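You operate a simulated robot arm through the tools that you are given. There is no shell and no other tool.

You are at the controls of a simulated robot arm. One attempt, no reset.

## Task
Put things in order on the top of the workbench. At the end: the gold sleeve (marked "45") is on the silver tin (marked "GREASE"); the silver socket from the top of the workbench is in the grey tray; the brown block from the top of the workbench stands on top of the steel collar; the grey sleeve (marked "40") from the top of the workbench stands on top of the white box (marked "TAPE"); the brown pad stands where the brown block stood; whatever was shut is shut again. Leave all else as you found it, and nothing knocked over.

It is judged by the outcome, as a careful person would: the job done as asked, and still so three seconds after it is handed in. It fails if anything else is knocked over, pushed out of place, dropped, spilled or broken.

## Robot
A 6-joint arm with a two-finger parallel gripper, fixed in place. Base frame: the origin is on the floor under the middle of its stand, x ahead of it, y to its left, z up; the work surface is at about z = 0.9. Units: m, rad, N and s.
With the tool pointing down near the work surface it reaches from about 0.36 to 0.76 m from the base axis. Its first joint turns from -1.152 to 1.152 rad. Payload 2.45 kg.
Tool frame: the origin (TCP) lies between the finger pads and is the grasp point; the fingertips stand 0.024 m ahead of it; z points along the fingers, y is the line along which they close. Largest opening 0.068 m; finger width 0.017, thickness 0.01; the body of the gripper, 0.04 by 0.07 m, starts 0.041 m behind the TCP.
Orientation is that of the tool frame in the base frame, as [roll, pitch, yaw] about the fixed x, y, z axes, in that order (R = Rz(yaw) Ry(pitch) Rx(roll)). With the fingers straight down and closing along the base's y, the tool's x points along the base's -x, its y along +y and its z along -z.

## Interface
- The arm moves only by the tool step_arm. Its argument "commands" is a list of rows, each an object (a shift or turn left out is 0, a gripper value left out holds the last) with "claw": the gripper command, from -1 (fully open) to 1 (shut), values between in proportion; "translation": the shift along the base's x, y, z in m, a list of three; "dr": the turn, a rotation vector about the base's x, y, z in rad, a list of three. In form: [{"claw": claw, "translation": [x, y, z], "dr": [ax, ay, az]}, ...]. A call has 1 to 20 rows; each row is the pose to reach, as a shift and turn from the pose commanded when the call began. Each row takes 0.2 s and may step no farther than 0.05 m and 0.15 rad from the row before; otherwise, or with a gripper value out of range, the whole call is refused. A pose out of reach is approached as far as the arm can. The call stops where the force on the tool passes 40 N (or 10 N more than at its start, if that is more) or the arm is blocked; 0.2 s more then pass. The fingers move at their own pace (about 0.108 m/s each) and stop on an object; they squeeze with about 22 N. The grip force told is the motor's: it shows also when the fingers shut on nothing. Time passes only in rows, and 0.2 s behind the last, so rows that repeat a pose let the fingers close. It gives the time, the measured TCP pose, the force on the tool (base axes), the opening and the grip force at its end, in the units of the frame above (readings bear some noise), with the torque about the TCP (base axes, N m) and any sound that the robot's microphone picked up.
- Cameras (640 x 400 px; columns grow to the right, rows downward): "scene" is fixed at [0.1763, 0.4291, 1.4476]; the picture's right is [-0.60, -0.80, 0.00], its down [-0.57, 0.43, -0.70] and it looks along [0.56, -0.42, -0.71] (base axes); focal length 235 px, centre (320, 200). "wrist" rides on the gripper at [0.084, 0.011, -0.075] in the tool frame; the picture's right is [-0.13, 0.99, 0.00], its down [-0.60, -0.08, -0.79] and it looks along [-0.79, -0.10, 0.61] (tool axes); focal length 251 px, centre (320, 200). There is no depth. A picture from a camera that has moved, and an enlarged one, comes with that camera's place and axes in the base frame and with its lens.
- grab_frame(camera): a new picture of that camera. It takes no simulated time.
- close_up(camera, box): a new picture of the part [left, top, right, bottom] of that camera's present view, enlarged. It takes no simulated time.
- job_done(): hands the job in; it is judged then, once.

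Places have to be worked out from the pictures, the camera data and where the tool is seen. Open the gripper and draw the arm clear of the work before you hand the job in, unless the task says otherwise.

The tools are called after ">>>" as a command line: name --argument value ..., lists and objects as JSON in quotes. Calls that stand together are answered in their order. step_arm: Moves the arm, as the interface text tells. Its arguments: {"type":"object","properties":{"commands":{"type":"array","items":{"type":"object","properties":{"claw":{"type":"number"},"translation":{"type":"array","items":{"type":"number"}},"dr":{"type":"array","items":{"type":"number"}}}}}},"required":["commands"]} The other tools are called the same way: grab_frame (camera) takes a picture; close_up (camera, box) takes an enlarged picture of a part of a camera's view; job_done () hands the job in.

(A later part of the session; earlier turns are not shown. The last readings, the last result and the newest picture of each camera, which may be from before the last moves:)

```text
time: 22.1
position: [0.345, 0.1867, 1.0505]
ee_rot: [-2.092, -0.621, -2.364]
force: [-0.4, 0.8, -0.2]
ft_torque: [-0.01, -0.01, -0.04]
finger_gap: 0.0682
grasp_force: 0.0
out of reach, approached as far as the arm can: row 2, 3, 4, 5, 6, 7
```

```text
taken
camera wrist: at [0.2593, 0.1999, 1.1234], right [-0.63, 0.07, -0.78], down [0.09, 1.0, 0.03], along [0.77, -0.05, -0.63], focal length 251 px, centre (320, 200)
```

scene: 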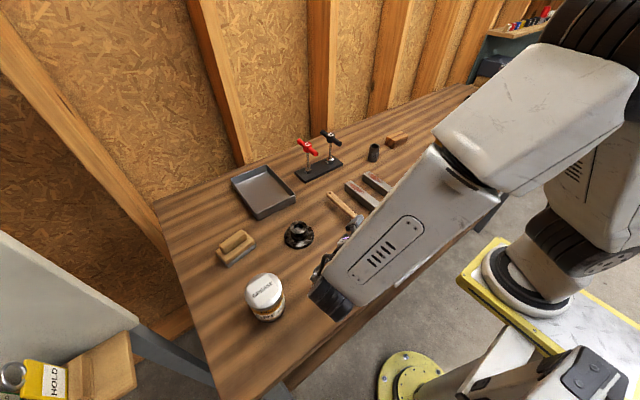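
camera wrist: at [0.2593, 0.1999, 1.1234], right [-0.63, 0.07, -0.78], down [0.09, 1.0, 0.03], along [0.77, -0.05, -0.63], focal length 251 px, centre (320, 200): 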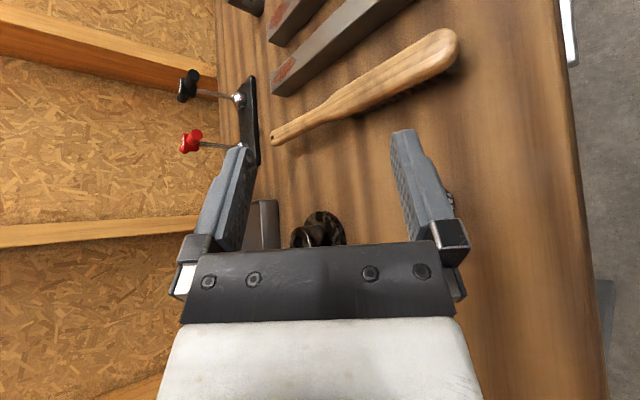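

This leaning approach is limited by the arm's joints. I will come back to the drawer question later; first I do the certain parts. I return the tool to straight down at a safe height.

>>> step_arm --commands '[{"translation": [0.02, 0, 0.03]}, {"translation": [0.04, -0.02, 0.06], "dr": [0.1093, -0.0121, -0.0921]}, {"translation": [0.06, -0.04, 0.09], "dr": [0.2185, -0.0243, -0.1842]}, {"translation": [0.08, -0.06, 0.12], "dr": [0.3278, -0.0364, -0.2763]}, {"translation": [0.09, -0.08, 0.14], "dr": [0.4371, -0.0485, -0.3684]}, {"translation": [0.1, -0.1, 0.15], "dr": [0.5464, -0.0606, -0.4605]}, {"translation": [0.1, -0.1, 0.15], "dr": [0.6556, -0.0728, -0.5525]}, {"translation": [0.1, -0.1, 0.15], "dr": [0.7649, -0.0849, -0.6446]}, {"translation": [0.1, -0.1, 0.15], "dr": [0.8742, -0.097, -0.7367]}, {"translation": [0.1, -0.1, 0.15], "dr": [0.9835, -0.1091, -0.8288]}, {"translation": [0.1, -0.1, 0.15], "dr": [1.0927, -0.1213, -0.9209]}, {"translation": [0.1, -0.1, 0.15], "dr": [1.202, -0.1334, -1.013]}]'

>>> grab_frame --camera "scene"

>>> grab_frame --camera "wrist"

```text
time: 24.7
position: [0.4546, 0.0874, 1.2001]
ee_rot: [-3.141, -0.006, 3.139]
force: [0.3, 0.8, 0.8]
ft_torque: [0.0, 0.0, 0.03]
finger_gap: 0.0681
grasp_force: 0.0
```

```text
taken
```

scene: 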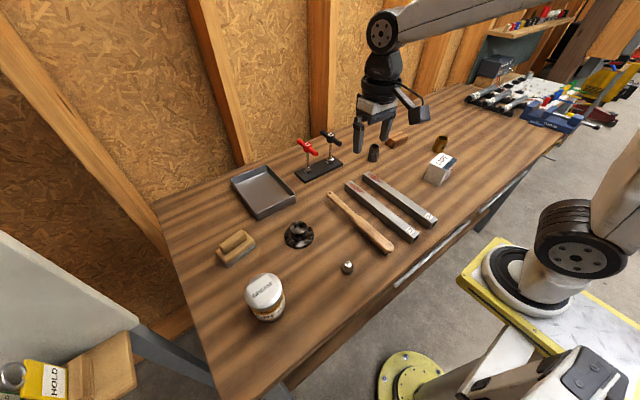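

```text
taken
camera wrist: at [0.3713, 0.0978, 1.2765], right [0.13, 0.99, 0.0], down [0.61, -0.08, 0.79], along [0.78, -0.1, -0.61], focal length 251 px, centre (320, 200)
```

wrist: 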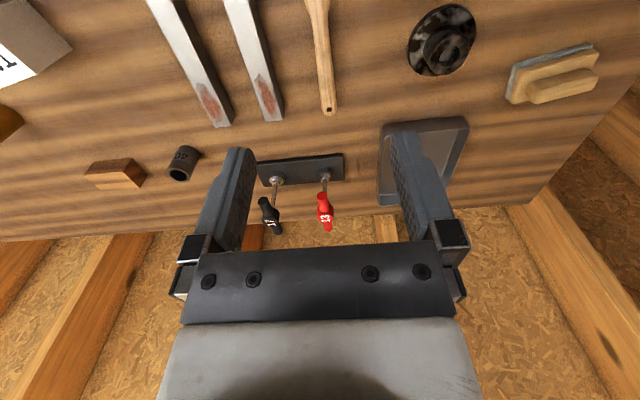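

Now I go above the right-hand group (gold sleeve, box, block, grey sleeve) to measure them from closer.

>>> step_arm --commands '[{"translation": [0.004, -0.045, -0.005]}, {"translation": [0.008, -0.09, -0.01]}, {"translation": [0.012, -0.135, -0.015]}, {"translation": [0.016, -0.18, -0.02]}, {"translation": [0.02, -0.225, -0.03]}, {"translation": [0.025, -0.27, -0.04]}, {"translation": [0.03, -0.315, -0.05]}, {"translation": [0.035, -0.36, -0.06]}, {"translation": [0.04, -0.405, -0.07]}, {"translation": [0.045, -0.45, -0.085]}, {"translation": [0.045, -0.487, -0.1]}, {"translation": [0.045, -0.487, -0.1]}]'

>>> grab_frame --camera "wrist"

>>> close_up --camera "wrist" --box '[220, 0, 420, 125]'

```text
time: 27.3
position: [0.499, -0.4012, 1.1]
ee_rot: [3.14, -0.007, -3.14]
force: [0.2, 0.3, -0.1]
ft_torque: [-0.01, 0.04, 0.01]
finger_gap: 0.0682
grasp_force: 0.1
```

```text
taken
camera wrist: at [0.4148, -0.3914, 1.1762], right [0.13, 0.99, 0.0], down [0.61, -0.08, 0.79], along [0.78, -0.1, -0.61], focal length 251 px, centre (320, 200)
```

wrist: 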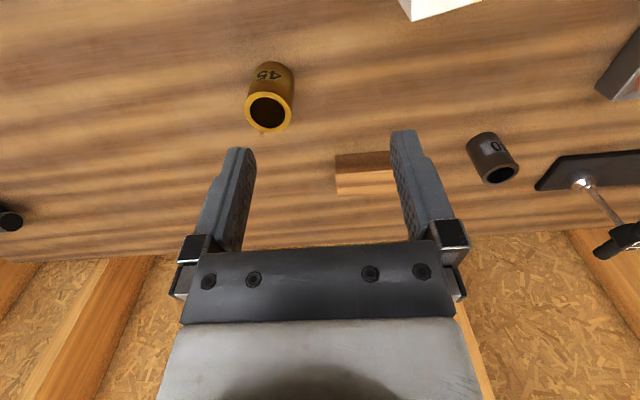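

```text
3.20 times, centred on (320, 62) of wrist
camera zoom: at [0.4148, -0.3914, 1.1762], right [0.13, 0.99, 0.0], down [0.61, -0.08, 0.79], along [0.78, -0.1, -0.61], focal length 805 px, centre (320, 640)
```

zoom: 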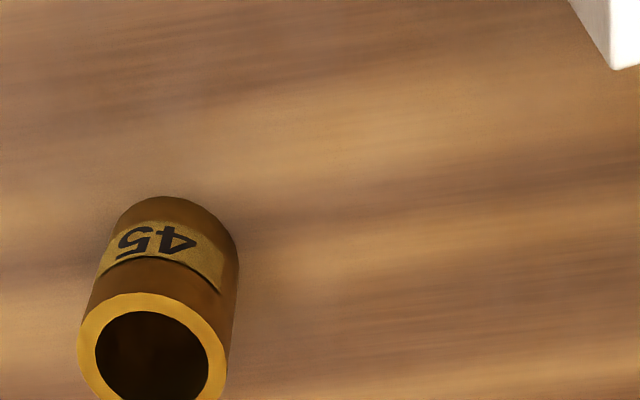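

Triangulating both views: gold sleeve centre ≈(0.550,-0.464), Ø≈45 mm, height ≈57 mm; block centre ≈(0.688,-0.361), 47×81×37 mm; grey sleeve ≈(0.671,-0.203), Ø40; box top centre ≈(0.450,-0.299), z≈0.975. I move over the gold sleeve and check alignment.

>>> step_arm --commands '[{"translation": [0.02, -0.025, 0], "dr": [0, -0.007, 0]}, {"translation": [0.04, -0.05, -0.01], "dr": [0, -0.007, 0]}, {"translation": [0.051, -0.063, -0.03], "dr": [0, -0.007, 0]}, {"translation": [0.051, -0.063, -0.05], "dr": [0, -0.007, 0]}, {"translation": [0.051, -0.063, -0.05], "dr": [0, -0.007, 0]}]'

>>> grab_frame --camera "wrist"

>>> close_up --camera "scene" --box '[380, 90, 500, 170]'

```text
time: 28.5
position: [0.5492, -0.4652, 1.049]
ee_rot: [3.14, -0.001, -3.14]
force: [0.3, -0.3, -0.9]
ft_torque: [0.02, -0.01, 0.0]
finger_gap: 0.068
grasp_force: 0.1
```

```text
taken
camera wrist: at [0.4645, -0.4547, 1.1257], right [0.13, 0.99, 0.0], down [0.6, -0.08, 0.79], along [0.79, -0.1, -0.61], focal length 251 px, centre (320, 200)
```

wrist: 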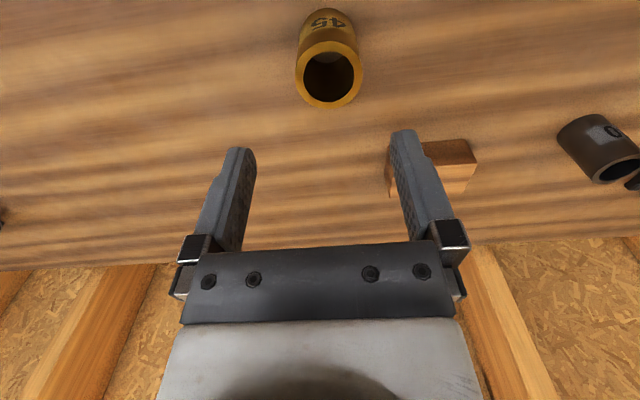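

```text
5.00 times, centred on (440, 130) of scene
camera zoom: at [0.1763, 0.4291, 1.4476], right [-0.6, -0.8, 0.0], down [-0.57, 0.43, -0.7], along [0.56, -0.42, -0.71], focal length 1173 px, centre (-280, 550)
```

zoom: 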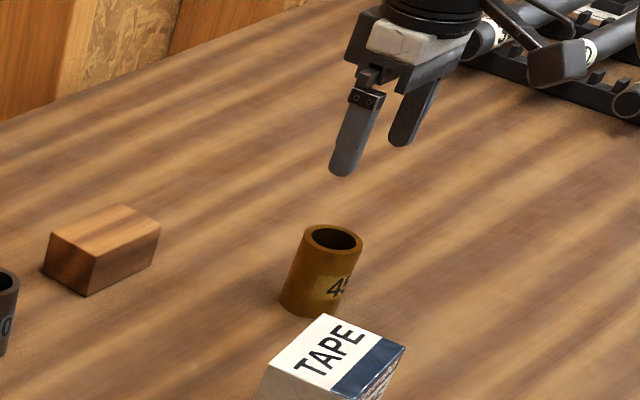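

The sleeve sits between the open fingers (slight +y offset of 4 mm). I descend around it and close.

>>> step_arm --commands '[{"translation": [0, 0.004, -0.02]}, {"translation": [0, 0.004, -0.045]}, {"translation": [0, 0.004, -0.07]}, {"translation": [0, 0.004, -0.09]}, {"translation": [0, 0.004, -0.11]}, {"translation": [0, 0.004, -0.11]}]'

>>> grab_frame --camera "wrist"

>>> close_up --camera "scene" --box '[380, 90, 500, 170]'

```text
time: 29.9
position: [0.5501, -0.46, 0.941]
ee_rot: [3.14, 0.0, -3.138]
force: [0.4, -0.4, 0.0]
ft_torque: [0.03, -0.01, 0.04]
finger_gap: 0.0682
grasp_force: 0.1
```

```text
taken
camera wrist: at [0.4659, -0.4499, 1.0165], right [0.13, 0.99, 0.0], down [0.6, -0.08, 0.79], along [0.79, -0.1, -0.61], focal length 251 px, centre (320, 200)
```

wrist: 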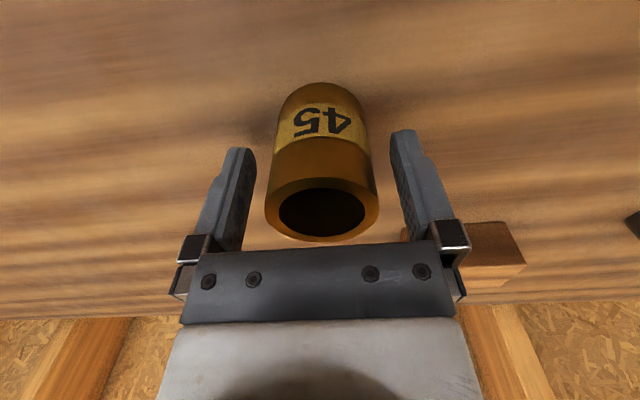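

```text
5.00 times, centred on (440, 130) of scene
camera zoom: at [0.1763, 0.4291, 1.4476], right [-0.6, -0.8, 0.0], down [-0.57, 0.43, -0.7], along [0.56, -0.42, -0.71], focal length 1173 px, centre (-280, 550)
```

zoom: 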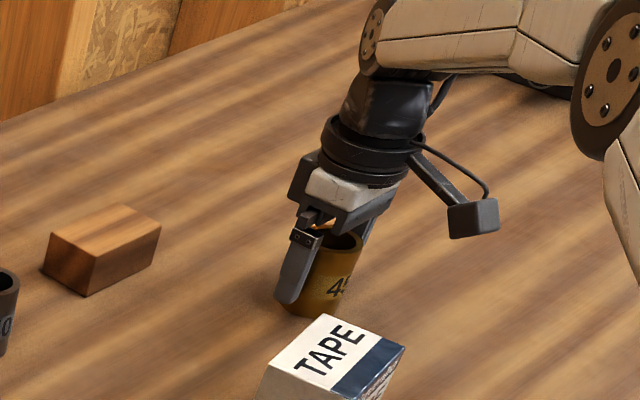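

The sleeve is exactly centred between the fingers. I close the gripper.

>>> step_arm --commands '[{"claw": 1}, {"claw": 1}, {"claw": 1}, {"claw": 1}]'

```text
time: 30.9
position: [0.5496, -0.4599, 0.9402]
ee_rot: [-3.141, 0.001, -3.141]
force: [0.9, -0.6, 0.0]
ft_torque: [-0.05, -0.07, 0.02]
finger_gap: 0.0506
grasp_force: 21.9
```

Gripped (gap 50.6 mm). I lift straight up.

>>> step_arm --commands '[{"translation": [0, 0, 0.02]}, {"translation": [0, 0, 0.06]}, {"translation": [0, 0, 0.1]}, {"translation": [0, 0, 0.14]}, {"translation": [0, 0, 0.18]}]'

>>> grab_frame --camera "wrist"

```text
time: 32.1
position: [0.5508, -0.4599, 1.1202]
ee_rot: [3.14, -0.001, -3.14]
force: [0.5, -0.2, -4.0]
ft_torque: [0.0, 0.01, 0.0]
finger_gap: 0.0502
grasp_force: 22.3
```

```text
taken
camera wrist: at [0.4651, -0.4496, 1.197], right [0.13, 0.99, 0.0], down [0.6, -0.08, 0.79], along [0.79, -0.1, -0.61], focal length 251 px, centre (320, 200)
```

wrist: 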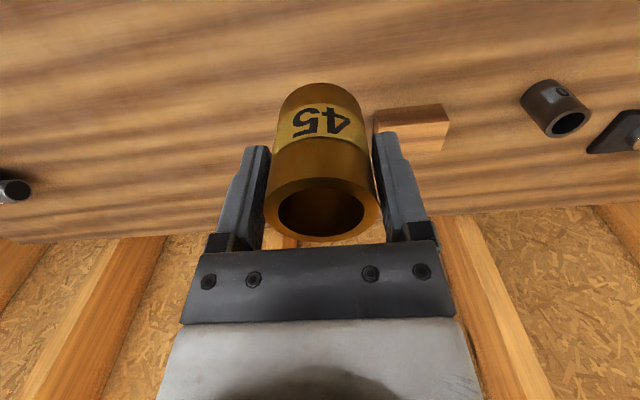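

The sleeve is securely held (about 4 N). I carry it at z≈1.12 toward the tin, stopping short to measure the lid.

>>> step_arm --commands '[{"translation": [-0.0094, 0.046, 0]}, {"translation": [-0.0189, 0.0925, 0]}, {"translation": [-0.0283, 0.139, 0]}, {"translation": [-0.0378, 0.185, 0]}, {"translation": [-0.0472, 0.231, 0]}, {"translation": [-0.0566, 0.2775, 0]}, {"translation": [-0.066, 0.324, 0]}, {"translation": [-0.0755, 0.37, 0]}, {"translation": [-0.085, 0.416, 0]}, {"translation": [-0.0944, 0.4625, 0]}, {"translation": [-0.1038, 0.509, 0]}, {"translation": [-0.1133, 0.555, 0]}, {"translation": [-0.1227, 0.601, 0]}, {"translation": [-0.132, 0.6475, 0]}, {"translation": [-0.1416, 0.694, 0]}, {"translation": [-0.151, 0.74, 0]}, {"translation": [-0.151, 0.74, 0]}]'

>>> grab_frame --camera "wrist"

>>> grab_frame --camera "scene"

```text
time: 35.7
position: [0.3988, 0.2774, 1.1205]
ee_rot: [-3.141, 0.001, 3.141]
force: [0.3, -0.1, -3.2]
ft_torque: [0.03, 0.01, 0.02]
finger_gap: 0.0506
grasp_force: 22.1
```

```text
taken
camera wrist: at [0.3141, 0.2888, 1.196], right [0.13, 0.99, 0.0], down [0.6, -0.08, 0.79], along [0.79, -0.1, -0.61], focal length 251 px, centre (320, 200)
```

wrist: 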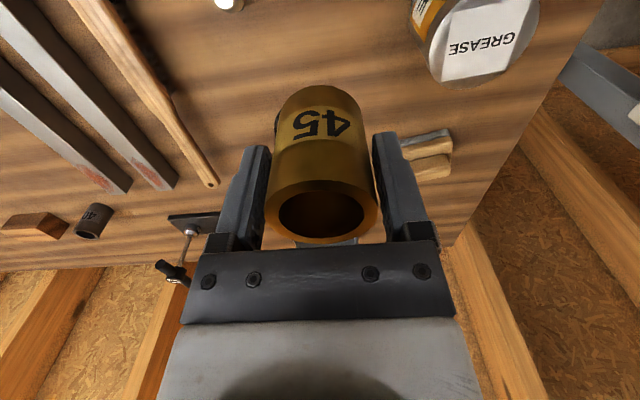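

```text
taken
```

scene: 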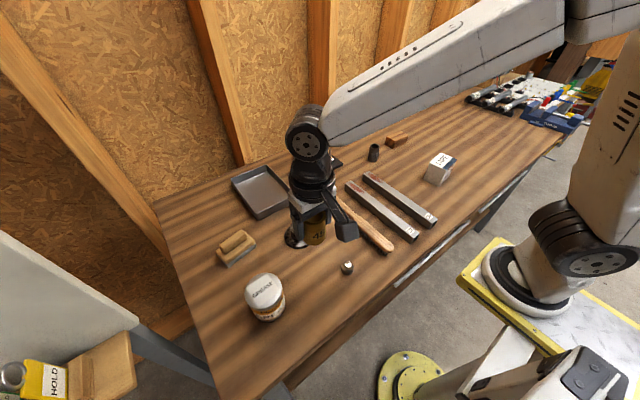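

>>> close_up --camera "wrist" --box '[400, 0, 560, 100]'

>>> close_up --camera "scene" --box '[225, 260, 305, 330]'

```text
4.00 times, centred on (480, 50) of wrist
camera zoom: at [0.3141, 0.2888, 1.196], right [0.13, 0.99, 0.0], down [0.6, -0.08, 0.79], along [0.79, -0.1, -0.61], focal length 1006 px, centre (-320, 800)
```

zoom: 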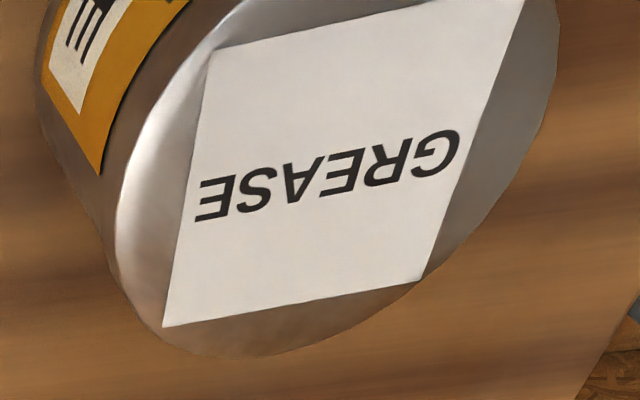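

```text
5.71 times, centred on (265, 295) of scene
camera zoom: at [0.1763, 0.4292, 1.4476], right [-0.6, -0.8, 0.0], down [-0.57, 0.43, -0.7], along [0.56, -0.42, -0.71], focal length 1341 px, centre (634, -343)
```

zoom: 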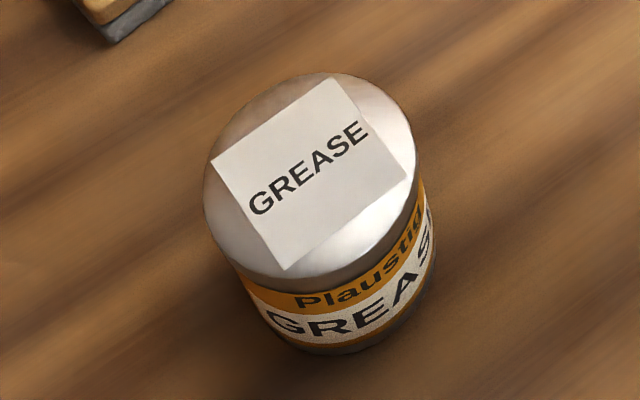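

Label-centre triangulation puts the lid centre at ≈(0.409,0.400), lid height ≈0.98. I move over it and begin descending.

>>> step_arm --commands '[{"translation": [0.003, 0.04, 0]}, {"translation": [0.006, 0.08, 0]}, {"translation": [0.0102, 0.1226, 0]}, {"translation": [0.0102, 0.1226, -0.03]}, {"translation": [0.0102, 0.1226, -0.06]}, {"translation": [0.0102, 0.1226, -0.08]}, {"translation": [0.0102, 0.1226, -0.08]}]'

>>> grab_frame --camera "wrist"

>>> close_up --camera "scene" --box '[205, 230, 325, 340]'

```text
time: 37.3
position: [0.4132, 0.4017, 1.04]
ee_rot: [3.141, 0.0, -3.141]
force: [0.3, 0.6, -3.3]
ft_torque: [-0.02, -0.02, 0.0]
finger_gap: 0.0505
grasp_force: 22.3
```

```text
taken
camera wrist: at [0.3281, 0.4128, 1.1158], right [0.13, 0.99, 0.0], down [0.6, -0.08, 0.79], along [0.79, -0.1, -0.61], focal length 251 px, centre (320, 200)
```

wrist: 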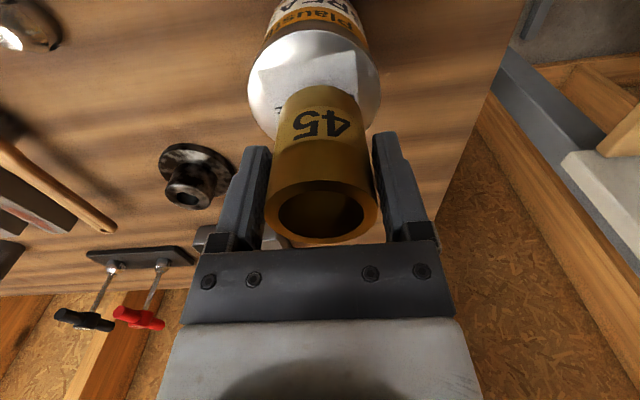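

```text
3.64 times, centred on (265, 285) of scene
camera zoom: at [0.1763, 0.4292, 1.4476], right [-0.6, -0.8, 0.0], down [-0.57, 0.43, -0.7], along [0.56, -0.42, -0.71], focal length 853 px, centre (520, -109)
```

zoom: 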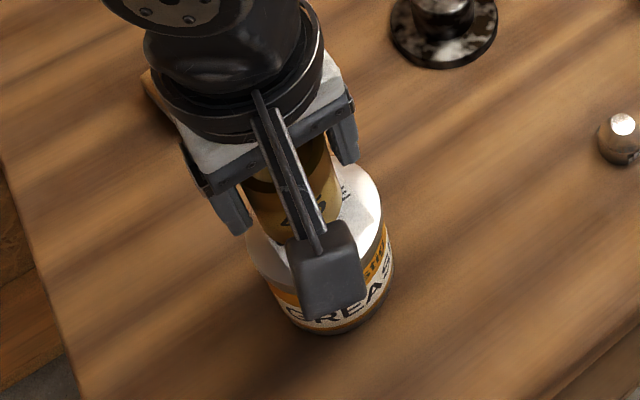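

Sleeve is above the lid, slightly +x. I correct 3 mm and lower in small steps, watching the force.

>>> step_arm --commands '[{"translation": [-0.003, -0.001, -0.004]}, {"translation": [-0.003, -0.001, -0.008]}, {"translation": [-0.003, -0.001, -0.012]}, {"translation": [-0.003, -0.001, -0.012]}]'

>>> grab_frame --camera "wrist"

```text
time: 38.3
position: [0.4065, 0.4019, 1.0274]
ee_rot: [3.141, -0.001, -3.14]
force: [0.2, 0.5, -3.8]
ft_torque: [-0.02, 0.02, -0.02]
finger_gap: 0.0505
grasp_force: 22.5
```

```text
taken
camera wrist: at [0.3232, 0.4126, 1.1043], right [0.13, 0.99, 0.0], down [0.6, -0.08, 0.79], along [0.79, -0.1, -0.61], focal length 251 px, centre (320, 200)
```

wrist: 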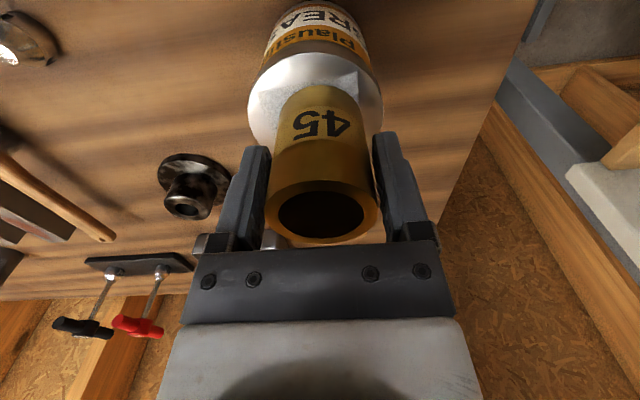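

Not in contact yet (force still just the weight). I continue down in 3 mm steps.

>>> step_arm --commands '[{"translation": [0.001, 0, -0.003]}, {"translation": [0.001, 0, -0.006]}]'

```text
time: 38.9
position: [0.4087, 0.4027, 1.0253]
ee_rot: [3.14, 0.002, -3.141]
force: [-1.7, -5.3, 13.7]
ft_torque: [-0.47, 0.12, -0.02]
finger_gap: 0.0508
grasp_force: 22.2
```

Contact at TCP z≈1.025 (lid at ≈0.985). I ease the pressure slightly and open the gripper.

>>> step_arm --commands '[{"translation": [0, 0, 0.003]}, {"translation": [0, 0, 0.003]}]'

```text
time: 39.5
position: [0.409, 0.4035, 1.025]
ee_rot: [3.14, -0.001, -3.14]
force: [0.8, -0.3, 1.4]
ft_torque: [-0.04, -0.14, -0.01]
finger_gap: 0.0508
grasp_force: 21.9
```

>>> step_arm --commands '[{"claw": 0.5}, {"claw": 0.2}, {"claw": -0.2}, {"claw": -0.6}, {"claw": -1}, {"claw": -1}]'

>>> grab_frame --camera "wrist"

>>> close_up --camera "scene" --box '[205, 230, 325, 340]'

```text
time: 40.9
position: [0.4085, 0.4029, 1.0257]
ee_rot: [-3.141, 0.0, -3.14]
force: [0.3, 0.7, 0.0]
ft_torque: [0.0, 0.01, 0.01]
finger_gap: 0.0678
grasp_force: 0.0
```

```text
taken
camera wrist: at [0.3239, 0.413, 1.1015], right [0.13, 0.99, 0.0], down [0.6, -0.08, 0.79], along [0.79, -0.1, -0.61], focal length 251 px, centre (320, 200)
```

wrist: 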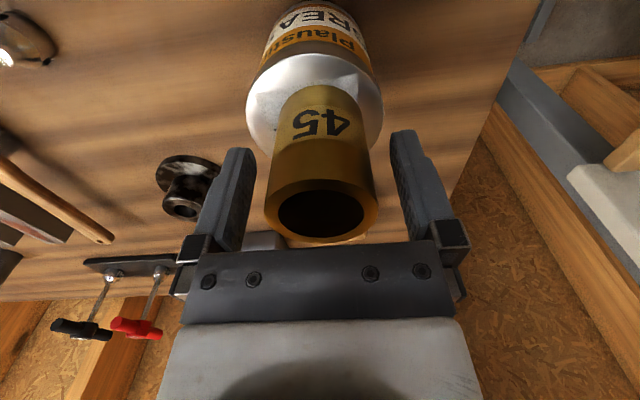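

```text
3.64 times, centred on (265, 285) of scene
camera zoom: at [0.1763, 0.4291, 1.4476], right [-0.6, -0.8, 0.0], down [-0.57, 0.43, -0.7], along [0.56, -0.42, -0.71], focal length 853 px, centre (520, -109)
```

zoom: 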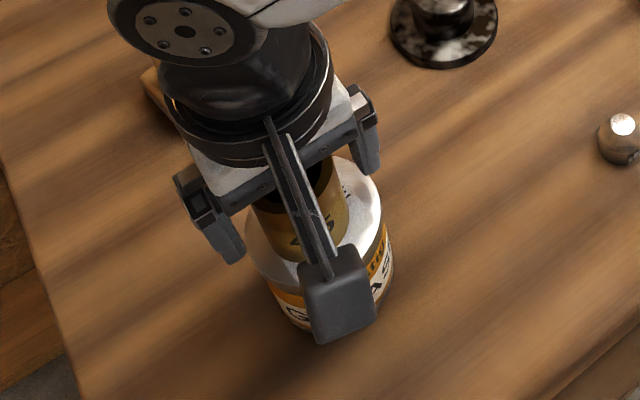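

The sleeve stands on the lid. I rise straight up and check.

>>> step_arm --commands '[{"translation": [0, 0, 0.02]}, {"translation": [0, 0, 0.05]}, {"translation": [0, 0, 0.09]}, {"translation": [0, 0, 0.12]}, {"translation": [0, -0.04, 0.13]}, {"translation": [0, -0.08, 0.13]}, {"translation": [0, -0.12, 0.13]}]'

>>> close_up --camera "scene" --box '[205, 230, 365, 340]'

>>> grab_frame --camera "wrist"

```text
time: 42.5
position: [0.4082, 0.2835, 1.1542]
ee_rot: [-3.14, 0.001, -3.139]
force: [-0.1, -0.3, -0.3]
ft_torque: [0.01, -0.05, 0.0]
finger_gap: 0.0681
grasp_force: 0.1
```

```text
3.64 times, centred on (285, 285) of scene
camera zoom: at [0.1762, 0.4291, 1.4476], right [-0.6, -0.8, 0.0], down [-0.57, 0.43, -0.7], along [0.56, -0.42, -0.71], focal length 853 px, centre (447, -109)
```

zoom: 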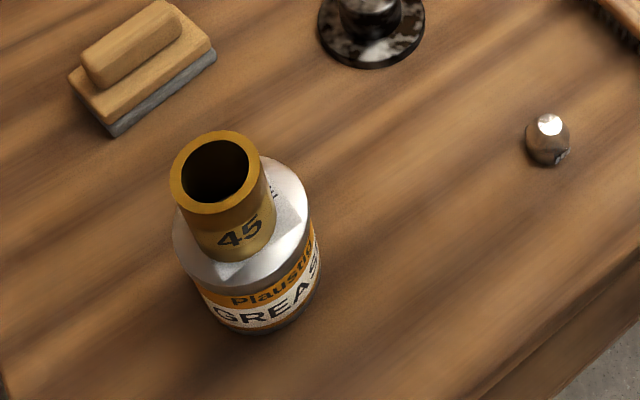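

```text
taken
camera wrist: at [0.3224, 0.2935, 1.2303], right [0.13, 0.99, 0.0], down [0.6, -0.08, 0.79], along [0.79, -0.1, -0.61], focal length 251 px, centre (320, 200)
```

wrist: 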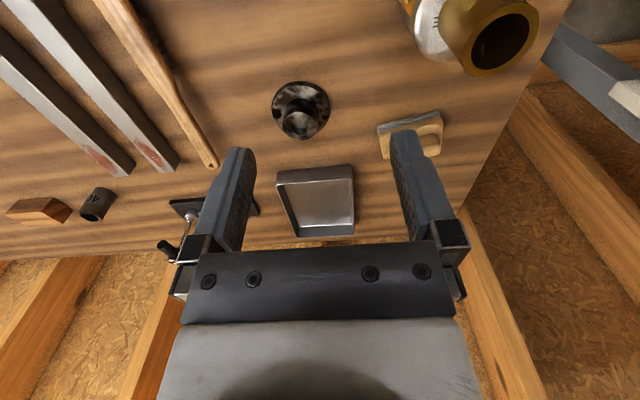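

Gold sleeve stands well on the tin. Next is the silver socket; I zoom on it.

>>> close_up --camera "scene" --box '[330, 250, 366, 280]'

>>> step_arm --commands '[{"translation": [-0.01, -0.03, -0.03]}, {"translation": [-0.02, -0.06, -0.06]}, {"translation": [-0.028, -0.088, -0.09]}, {"translation": [-0.028, -0.088, -0.09]}]'

>>> grab_frame --camera "wrist"

```text
13.33 times, centred on (348, 265) of scene
camera zoom: at [0.1762, 0.4291, 1.4476], right [-0.6, -0.8, 0.0], down [-0.57, 0.43, -0.7], along [0.56, -0.42, -0.71], focal length 3129 px, centre (-53, -667)
```

zoom: 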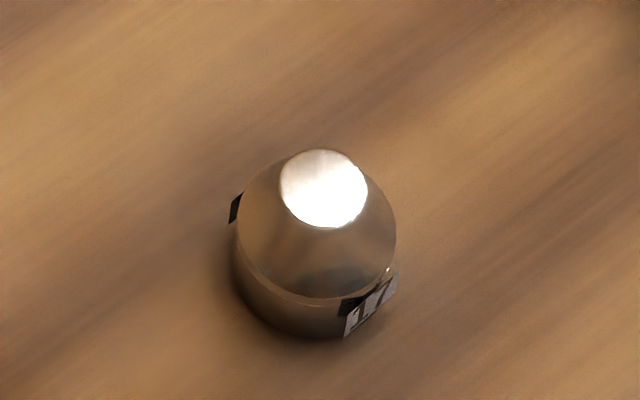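

```text
time: 43.5
position: [0.3785, 0.1935, 1.0623]
ee_rot: [3.141, -0.001, -3.14]
force: [-0.2, -0.3, 0.2]
ft_torque: [0.03, -0.01, -0.01]
finger_gap: 0.0679
grasp_force: 0.1
```

```text
taken
camera wrist: at [0.2946, 0.2043, 1.1389], right [0.13, 0.99, 0.0], down [0.6, -0.08, 0.79], along [0.79, -0.1, -0.61], focal length 251 px, centre (320, 200)
```

wrist: 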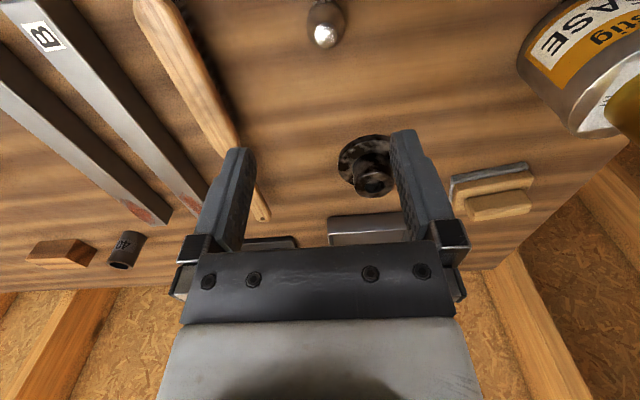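

>>> close_up --camera "wrist" --box '[280, 0, 376, 60]'

```text
6.67 times, centred on (328, 30) of wrist
camera zoom: at [0.2946, 0.2043, 1.1389], right [0.13, 0.99, 0.0], down [0.6, -0.08, 0.79], along [0.79, -0.1, -0.61], focal length 1676 px, centre (267, 1333)
```

zoom: 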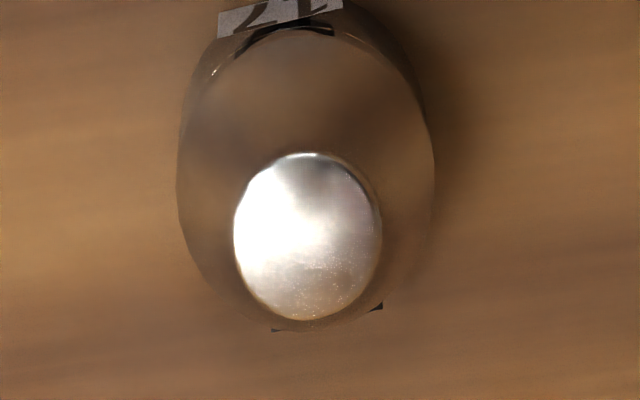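

Socket centre ≈(0.366,0.1995), Ø≈30 mm, height ≈37 mm with a conical shoulder. I move above it and descend most of the way.

>>> step_arm --commands '[{"translation": [-0.0125, 0.006, -0.03]}, {"translation": [-0.0125, 0.006, -0.06]}, {"translation": [-0.0125, 0.006, -0.09]}, {"translation": [-0.0125, 0.006, -0.1]}, {"translation": [-0.0125, 0.006, -0.1]}]'

>>> grab_frame --camera "wrist"

>>> close_up --camera "scene" --box '[300, 210, 400, 290]'

```text
time: 44.7
position: [0.3692, 0.2008, 0.9618]
ee_rot: [3.141, -0.001, -3.141]
force: [0.4, 0.1, 0.4]
ft_torque: [-0.01, 0.0, -0.02]
finger_gap: 0.068
grasp_force: 0.0
```

```text
taken
camera wrist: at [0.2844, 0.211, 1.0379], right [0.13, 0.99, 0.0], down [0.6, -0.08, 0.79], along [0.79, -0.1, -0.61], focal length 251 px, centre (320, 200)
```

wrist: 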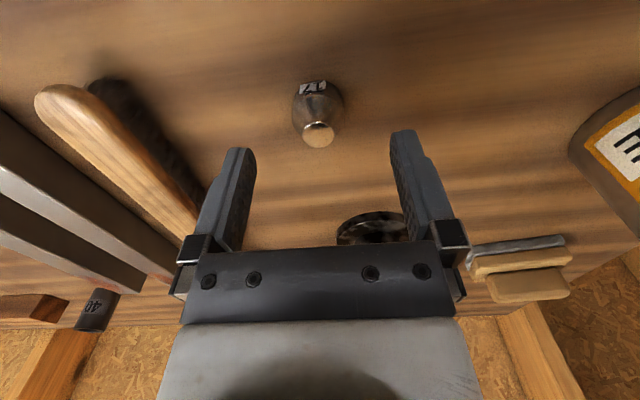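

```text
5.00 times, centred on (350, 250) of scene
camera zoom: at [0.1763, 0.4291, 1.4476], right [-0.6, -0.8, 0.0], down [-0.57, 0.43, -0.7], along [0.56, -0.42, -0.71], focal length 1173 px, centre (170, -50)
```

zoom: 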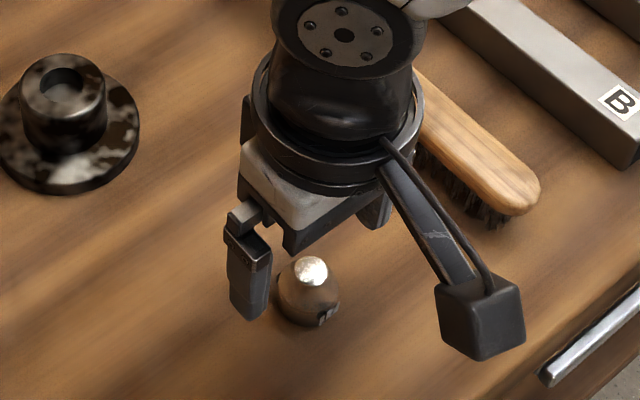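

All rays agree on the socket's top centre (0.3687,0.1985,0.929). I descend the last 3.5 cm and close on it.

>>> step_arm --commands '[{"translation": [-0.0005, -0.002, -0.01]}, {"translation": [-0.0005, -0.002, -0.02]}, {"translation": [-0.0005, -0.002, -0.03]}, {"translation": [-0.0005, -0.002, -0.0345]}, {"translation": [-0.0005, -0.002, -0.0345]}]'

>>> grab_frame --camera "wrist"

```text
time: 45.9
position: [0.3674, 0.1999, 0.9295]
ee_rot: [-3.141, 0.0, -3.14]
force: [0.7, -0.9, -0.2]
ft_torque: [-0.01, -0.02, -0.01]
finger_gap: 0.068
grasp_force: 0.1
```

```text
taken
camera wrist: at [0.2829, 0.2091, 1.0063], right [0.13, 0.99, 0.0], down [0.6, -0.08, 0.79], along [0.79, -0.1, -0.61], focal length 251 px, centre (320, 200)
```

wrist: 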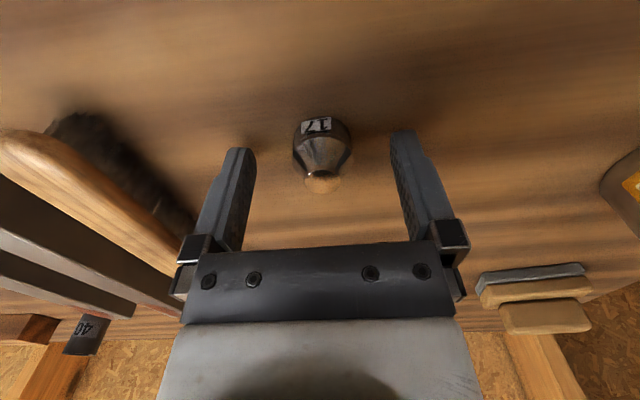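

The socket (marked 17) is centred. I lower 3 mm more so the pads hold its cylindrical base, then close.

>>> step_arm --commands '[{"translation": [0, 0, -0.003]}, {"translation": [0, 0, -0.003], "claw": 0}, {"translation": [0, 0, -0.003], "claw": 1}, {"translation": [0, 0, -0.003], "claw": 1}, {"translation": [0, 0, -0.003], "claw": 1}, {"translation": [0, 0, -0.003], "claw": 1}]'

>>> grab_frame --camera "wrist"

```text
time: 47.3
position: [0.3673, 0.1996, 0.9275]
ee_rot: [3.141, -0.001, -3.139]
force: [0.2, -0.2, 0.5]
ft_torque: [0.0, 0.03, 0.01]
finger_gap: 0.0286
grasp_force: 22.6
```

```text
taken
camera wrist: at [0.2828, 0.2091, 1.004], right [0.13, 0.99, 0.0], down [0.6, -0.08, 0.79], along [0.79, -0.1, -0.61], focal length 251 px, centre (320, 200)
```

wrist: 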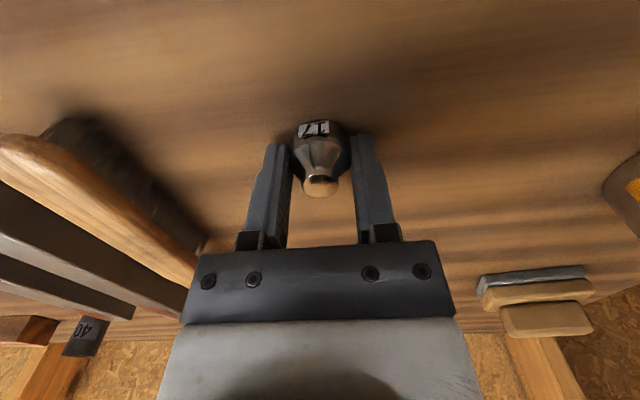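

Gripped at 28.6 mm. I lift slowly and check that it comes along.

>>> step_arm --commands '[{"translation": [0, 0, 0.01]}, {"translation": [0, 0, 0.025]}, {"translation": [0, 0, 0.05]}, {"translation": [0, 0, 0.08]}, {"translation": [0, 0, 0.12]}, {"translation": [0, 0, 0.15]}]'

>>> grab_frame --camera "wrist"

```text
time: 48.7
position: [0.365, 0.197, 1.0784]
ee_rot: [3.141, 0.0, -3.141]
force: [0.5, 0.1, -1.3]
ft_torque: [0.01, -0.01, 0.03]
finger_gap: 0.0289
grasp_force: 21.9
```

```text
taken
camera wrist: at [0.281, 0.2083, 1.1556], right [0.13, 0.99, 0.0], down [0.6, -0.08, 0.79], along [0.79, -0.1, -0.61], focal length 251 px, centre (320, 200)
```

wrist: 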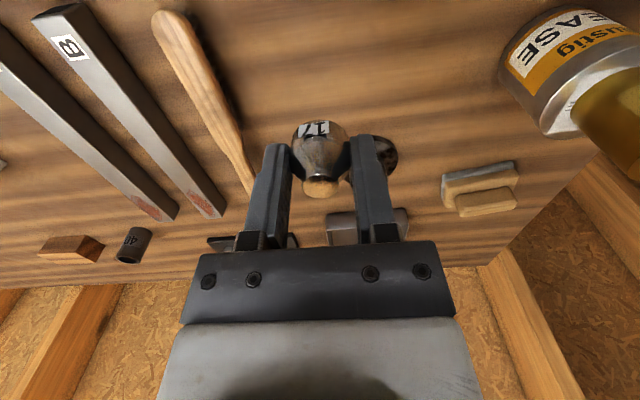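

Socket is held. I carry it over the near part of the tray at about (0.70,0.238).

>>> step_arm --commands '[{"translation": [0.045, 0.006, 0.01]}, {"translation": [0.09, 0.012, 0.01]}, {"translation": [0.135, 0.018, 0.01]}, {"translation": [0.18, 0.024, 0.01]}, {"translation": [0.225, 0.03, 0.01]}, {"translation": [0.27, 0.035, 0.01]}, {"translation": [0.315, 0.04, 0]}, {"translation": [0.332, 0.04, -0.02]}, {"translation": [0.332, 0.04, -0.04]}, {"translation": [0.332, 0.04, -0.04]}]'

>>> grab_frame --camera "wrist"

>>> close_up --camera "scene" --box '[220, 110, 360, 230]'

```text
time: 50.9
position: [0.6991, 0.2395, 1.0379]
ee_rot: [3.14, 0.001, -3.141]
force: [-0.5, 0.8, -0.4]
ft_torque: [0.02, 0.03, -0.02]
finger_gap: 0.0289
grasp_force: 21.9
```

```text
taken
camera wrist: at [0.6152, 0.2493, 1.1142], right [0.13, 0.99, 0.0], down [0.6, -0.08, 0.79], along [0.79, -0.1, -0.61], focal length 251 px, centre (320, 200)
```

wrist: 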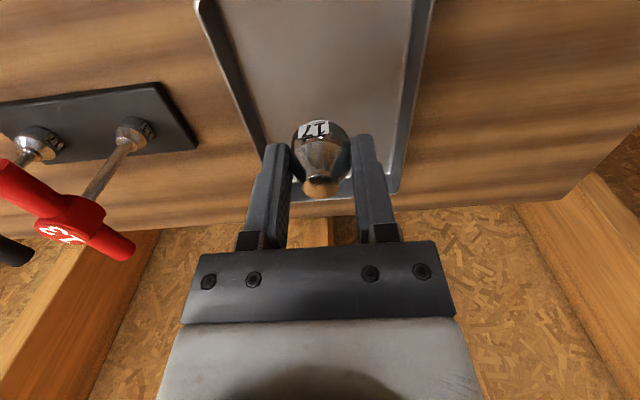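

```text
3.33 times, centred on (290, 170) of scene
camera zoom: at [0.1763, 0.4291, 1.4476], right [-0.6, -0.8, 0.0], down [-0.57, 0.43, -0.7], along [0.56, -0.42, -0.71], focal length 782 px, centre (420, 300)
```

zoom: 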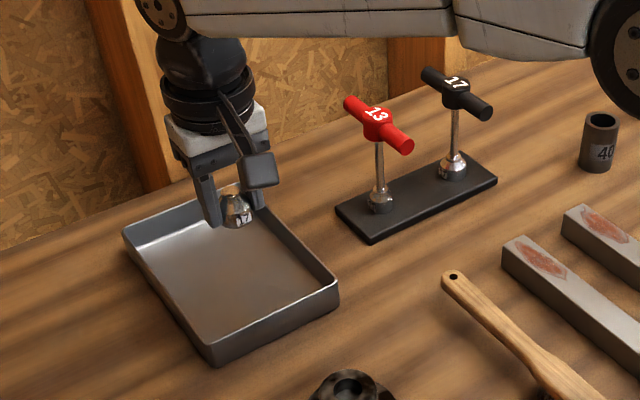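

The socket is above the tray interior. I lower it: first to just above the floor, then in fine steps.

>>> step_arm --commands '[{"translation": [0, 0, -0.03]}, {"translation": [0, 0, -0.06]}, {"translation": [0, 0, -0.085]}, {"translation": [0, 0, -0.093]}, {"translation": [0, 0, -0.097]}, {"translation": [0, 0, -0.097]}]'

>>> grab_frame --camera "wrist"

>>> close_up --camera "scene" --box '[220, 130, 320, 230]'

```text
time: 52.3
position: [0.6995, 0.2393, 0.9413]
ee_rot: [-3.14, 0.001, -3.139]
force: [0.4, -0.2, -1.2]
ft_torque: [0.02, -0.04, -0.02]
finger_gap: 0.0287
grasp_force: 21.9
```

```text
taken
camera wrist: at [0.6151, 0.2492, 1.0168], right [0.13, 0.99, 0.0], down [0.6, -0.08, 0.79], along [0.79, -0.1, -0.61], focal length 251 px, centre (320, 200)
```

wrist: 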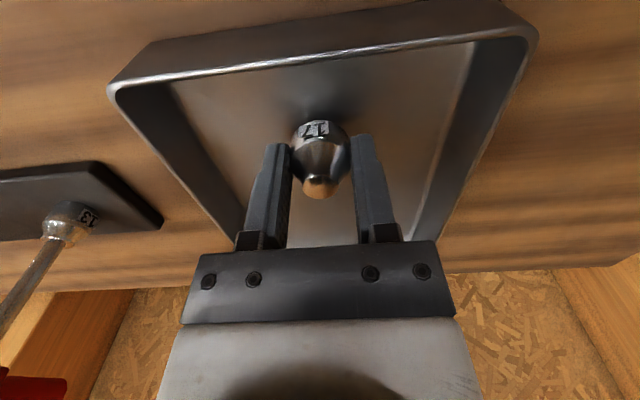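

```text
4.00 times, centred on (270, 180) of scene
camera zoom: at [0.1763, 0.4291, 1.4476], right [-0.6, -0.8, 0.0], down [-0.57, 0.43, -0.7], along [0.56, -0.42, -0.71], focal length 939 px, centre (520, 280)
```

zoom: 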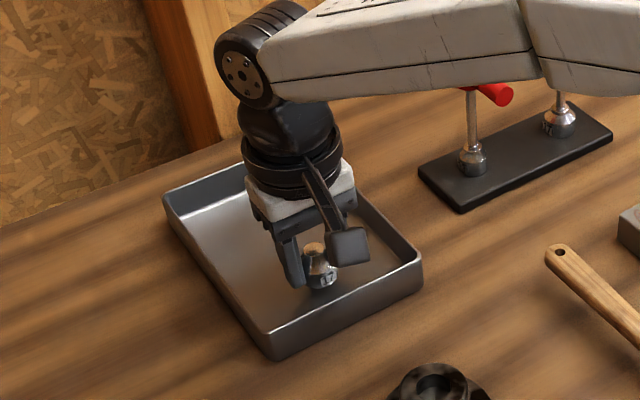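

Inside the tray and clear of its walls. I continue in 3 mm steps until contact.

>>> step_arm --commands '[{"translation": [0, 0, -0.004]}, {"translation": [0, 0, -0.008]}, {"translation": [0, 0, -0.0105]}]'

```text
time: 53.1
position: [0.7007, 0.2388, 0.9312]
ee_rot: [3.141, 0.001, 3.141]
force: [-1.7, -2.3, 8.4]
ft_torque: [-0.04, 0.14, 0.01]
finger_gap: 0.0289
grasp_force: 22.0
```

Contact with the tray floor. I open the gripper and rise.

>>> step_arm --commands '[{"translation": [0, 0, 0.001]}, {"translation": [0, 0, 0.001], "claw": 0.3}, {"translation": [0, 0, 0.001], "claw": -0.2}, {"translation": [0, 0, 0.001], "claw": -0.6}, {"translation": [0, 0, 0.001], "claw": -0.6}]'

>>> grab_frame --camera "wrist"

```text
time: 54.3
position: [0.7, 0.2389, 0.9321]
ee_rot: [3.141, 0.001, -3.14]
force: [0.1, -0.3, -0.1]
ft_torque: [0.02, 0.0, 0.01]
finger_gap: 0.0546
grasp_force: 0.0
```

```text
taken
camera wrist: at [0.6156, 0.2487, 1.0078], right [0.13, 0.99, 0.0], down [0.6, -0.08, 0.79], along [0.79, -0.1, -0.61], focal length 251 px, centre (320, 200)
```

wrist: 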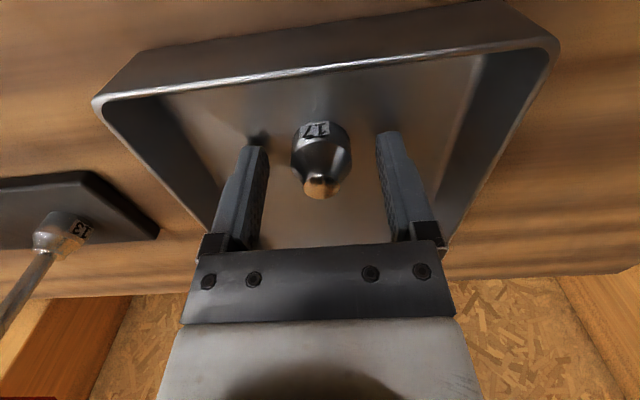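

Socket released standing in the tray. I rise and check.

>>> step_arm --commands '[{"translation": [0, 0, 0.03]}, {"translation": [0, 0, 0.07]}, {"translation": [0, 0, 0.11], "claw": -1}, {"translation": [0, 0, 0.15]}, {"translation": [-0.03, -0.03, 0.18]}, {"translation": [-0.06, -0.06, 0.2]}, {"translation": [-0.09, -0.09, 0.2]}]'

>>> close_up --camera "scene" --box '[210, 130, 350, 240]'

```text
refused: row 5 steps farther than a row can; nothing moved
```

```text
3.64 times, centred on (280, 185) of scene
camera zoom: at [0.1763, 0.4291, 1.4476], right [-0.6, -0.8, 0.0], down [-0.57, 0.43, -0.7], along [0.56, -0.42, -0.71], focal length 853 px, centre (466, 254)
```

zoom: 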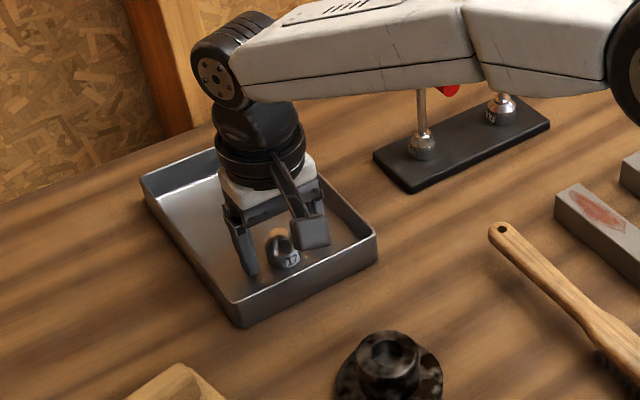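

One row was slightly too long; I resend with shorter steps.

>>> step_arm --commands '[{"translation": [0, 0, 0.03]}, {"translation": [0, 0, 0.07]}, {"translation": [0, 0, 0.11], "claw": -1}, {"translation": [0, 0, 0.15]}, {"translation": [-0.03, -0.02, 0.18]}, {"translation": [-0.06, -0.05, 0.19]}, {"translation": [-0.09, -0.085, 0.19]}, {"translation": [-0.11, -0.125, 0.19]}, {"translation": [-0.12, -0.17, 0.19]}, {"translation": [-0.12, -0.215, 0.19]}, {"translation": [-0.12, -0.26, 0.19]}, {"translation": [-0.12, -0.305, 0.19]}, {"translation": [-0.11, -0.35, 0.19]}, {"translation": [-0.1, -0.39, 0.18]}, {"translation": [-0.08, -0.425, 0.17]}, {"translation": [-0.06, -0.44, 0.14]}]'

>>> grab_frame --camera "wrist"

>>> grab_frame --camera "scene"

```text
time: 57.7
position: [0.6383, -0.1991, 1.0737]
ee_rot: [3.139, 0.0, -3.139]
force: [0.1, -0.5, 0.5]
ft_torque: [-0.01, 0.01, 0.01]
finger_gap: 0.0683
grasp_force: 0.1
```

```text
taken
camera wrist: at [0.5536, -0.1893, 1.1503], right [0.13, 0.99, 0.0], down [0.6, -0.08, 0.79], along [0.79, -0.1, -0.61], focal length 251 px, centre (320, 200)
```

wrist: 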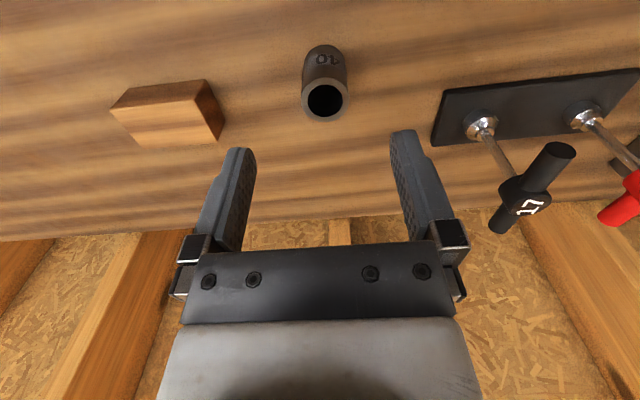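

```text
taken
```

scene: 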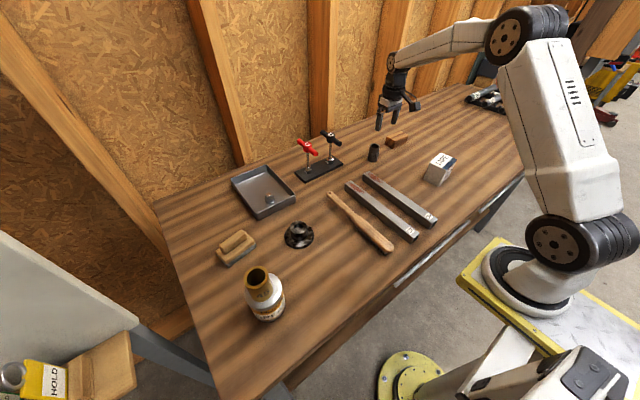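

I refine the grey sleeve at ≈(0.669,-0.201) and zoom on the block for its exact pose (its original spot matters for the pad).

>>> close_up --camera "wrist" --box '[90, 60, 250, 160]'

>>> close_up --camera "scene" --box '[360, 120, 420, 165]'

```text
4.00 times, centred on (170, 110) of wrist
camera zoom: at [0.5536, -0.1893, 1.1503], right [0.13, 0.99, 0.0], down [0.6, -0.08, 0.79], along [0.79, -0.1, -0.61], focal length 1006 px, centre (920, 560)
```

zoom: 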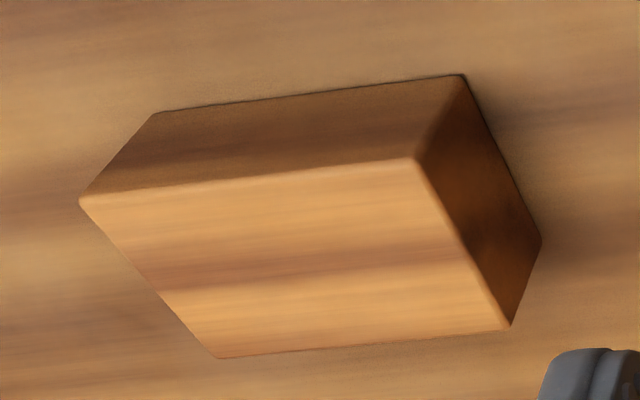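

```text
8.89 times, centred on (390, 142) of scene
camera zoom: at [0.1763, 0.4291, 1.4476], right [-0.6, -0.8, 0.0], down [-0.57, 0.43, -0.7], along [0.56, -0.42, -0.71], focal length 2086 px, centre (-302, 711)
```

zoom: 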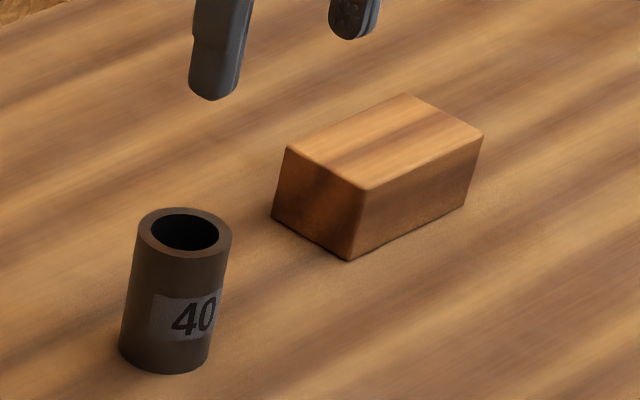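

Block footprint: x 0.664–0.714, y −0.404…−0.320 (centre ≈(0.689,−0.362), yaw ≈ −1°), top z≈0.938. Now I descend over the grey sleeve.

>>> step_arm --commands '[{"translation": [0.031, -0.002, 0]}, {"translation": [0.031, -0.002, -0.03]}, {"translation": [0.031, -0.002, -0.06]}, {"translation": [0.031, -0.002, -0.06]}]'

>>> grab_frame --camera "wrist"

```text
time: 58.7
position: [0.67, -0.2026, 1.0107]
ee_rot: [-3.139, 0.001, -3.14]
force: [-0.3, 0.0, 0.2]
ft_torque: [0.0, -0.02, 0.01]
finger_gap: 0.0681
grasp_force: 0.0
```

```text
taken
camera wrist: at [0.5862, -0.1918, 1.0868], right [0.13, 0.99, 0.0], down [0.6, -0.08, 0.79], along [0.79, -0.1, -0.61], focal length 251 px, centre (320, 200)
```

wrist: 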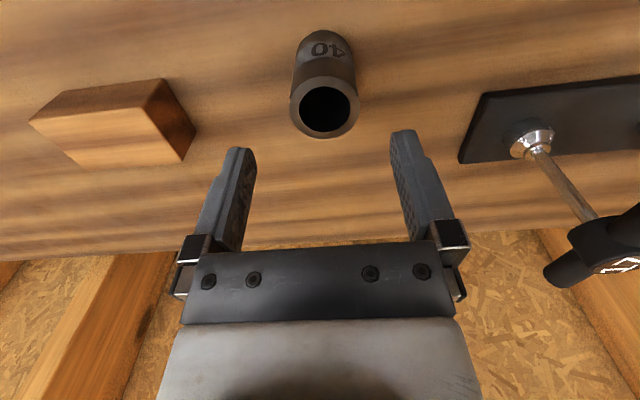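

Aligned within 2 mm. I descend around the sleeve and close.

>>> step_arm --commands '[{"translation": [-0.001, 0.002, -0.02]}, {"translation": [-0.001, 0.002, -0.045]}, {"translation": [-0.001, 0.002, -0.07]}, {"translation": [-0.001, 0.002, -0.07]}, {"translation": [-0.001, 0.002, -0.07]}]'

>>> grab_frame --camera "wrist"

```text
time: 59.9
position: [0.6685, -0.1994, 0.942]
ee_rot: [3.14, -0.001, -3.139]
force: [0.2, 0.0, 0.7]
ft_torque: [0.03, 0.01, 0.02]
finger_gap: 0.068
grasp_force: 0.1
```

```text
taken
camera wrist: at [0.5845, -0.1897, 1.0175], right [0.13, 0.99, 0.0], down [0.6, -0.08, 0.79], along [0.79, -0.1, -0.61], focal length 251 px, centre (320, 200)
```

wrist: 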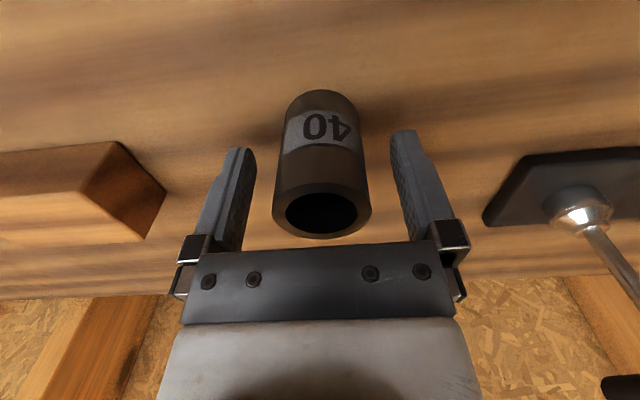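

>>> step_arm --commands '[{"claw": 0}, {"claw": 1}, {"claw": 1}, {"claw": 1}, {"claw": 1}]'

```text
time: 61.1
position: [0.6688, -0.1996, 0.9421]
ee_rot: [3.141, -0.001, -3.14]
force: [0.9, 1.4, 0.5]
ft_torque: [0.06, -0.07, 0.03]
finger_gap: 0.0459
grasp_force: 21.9
```

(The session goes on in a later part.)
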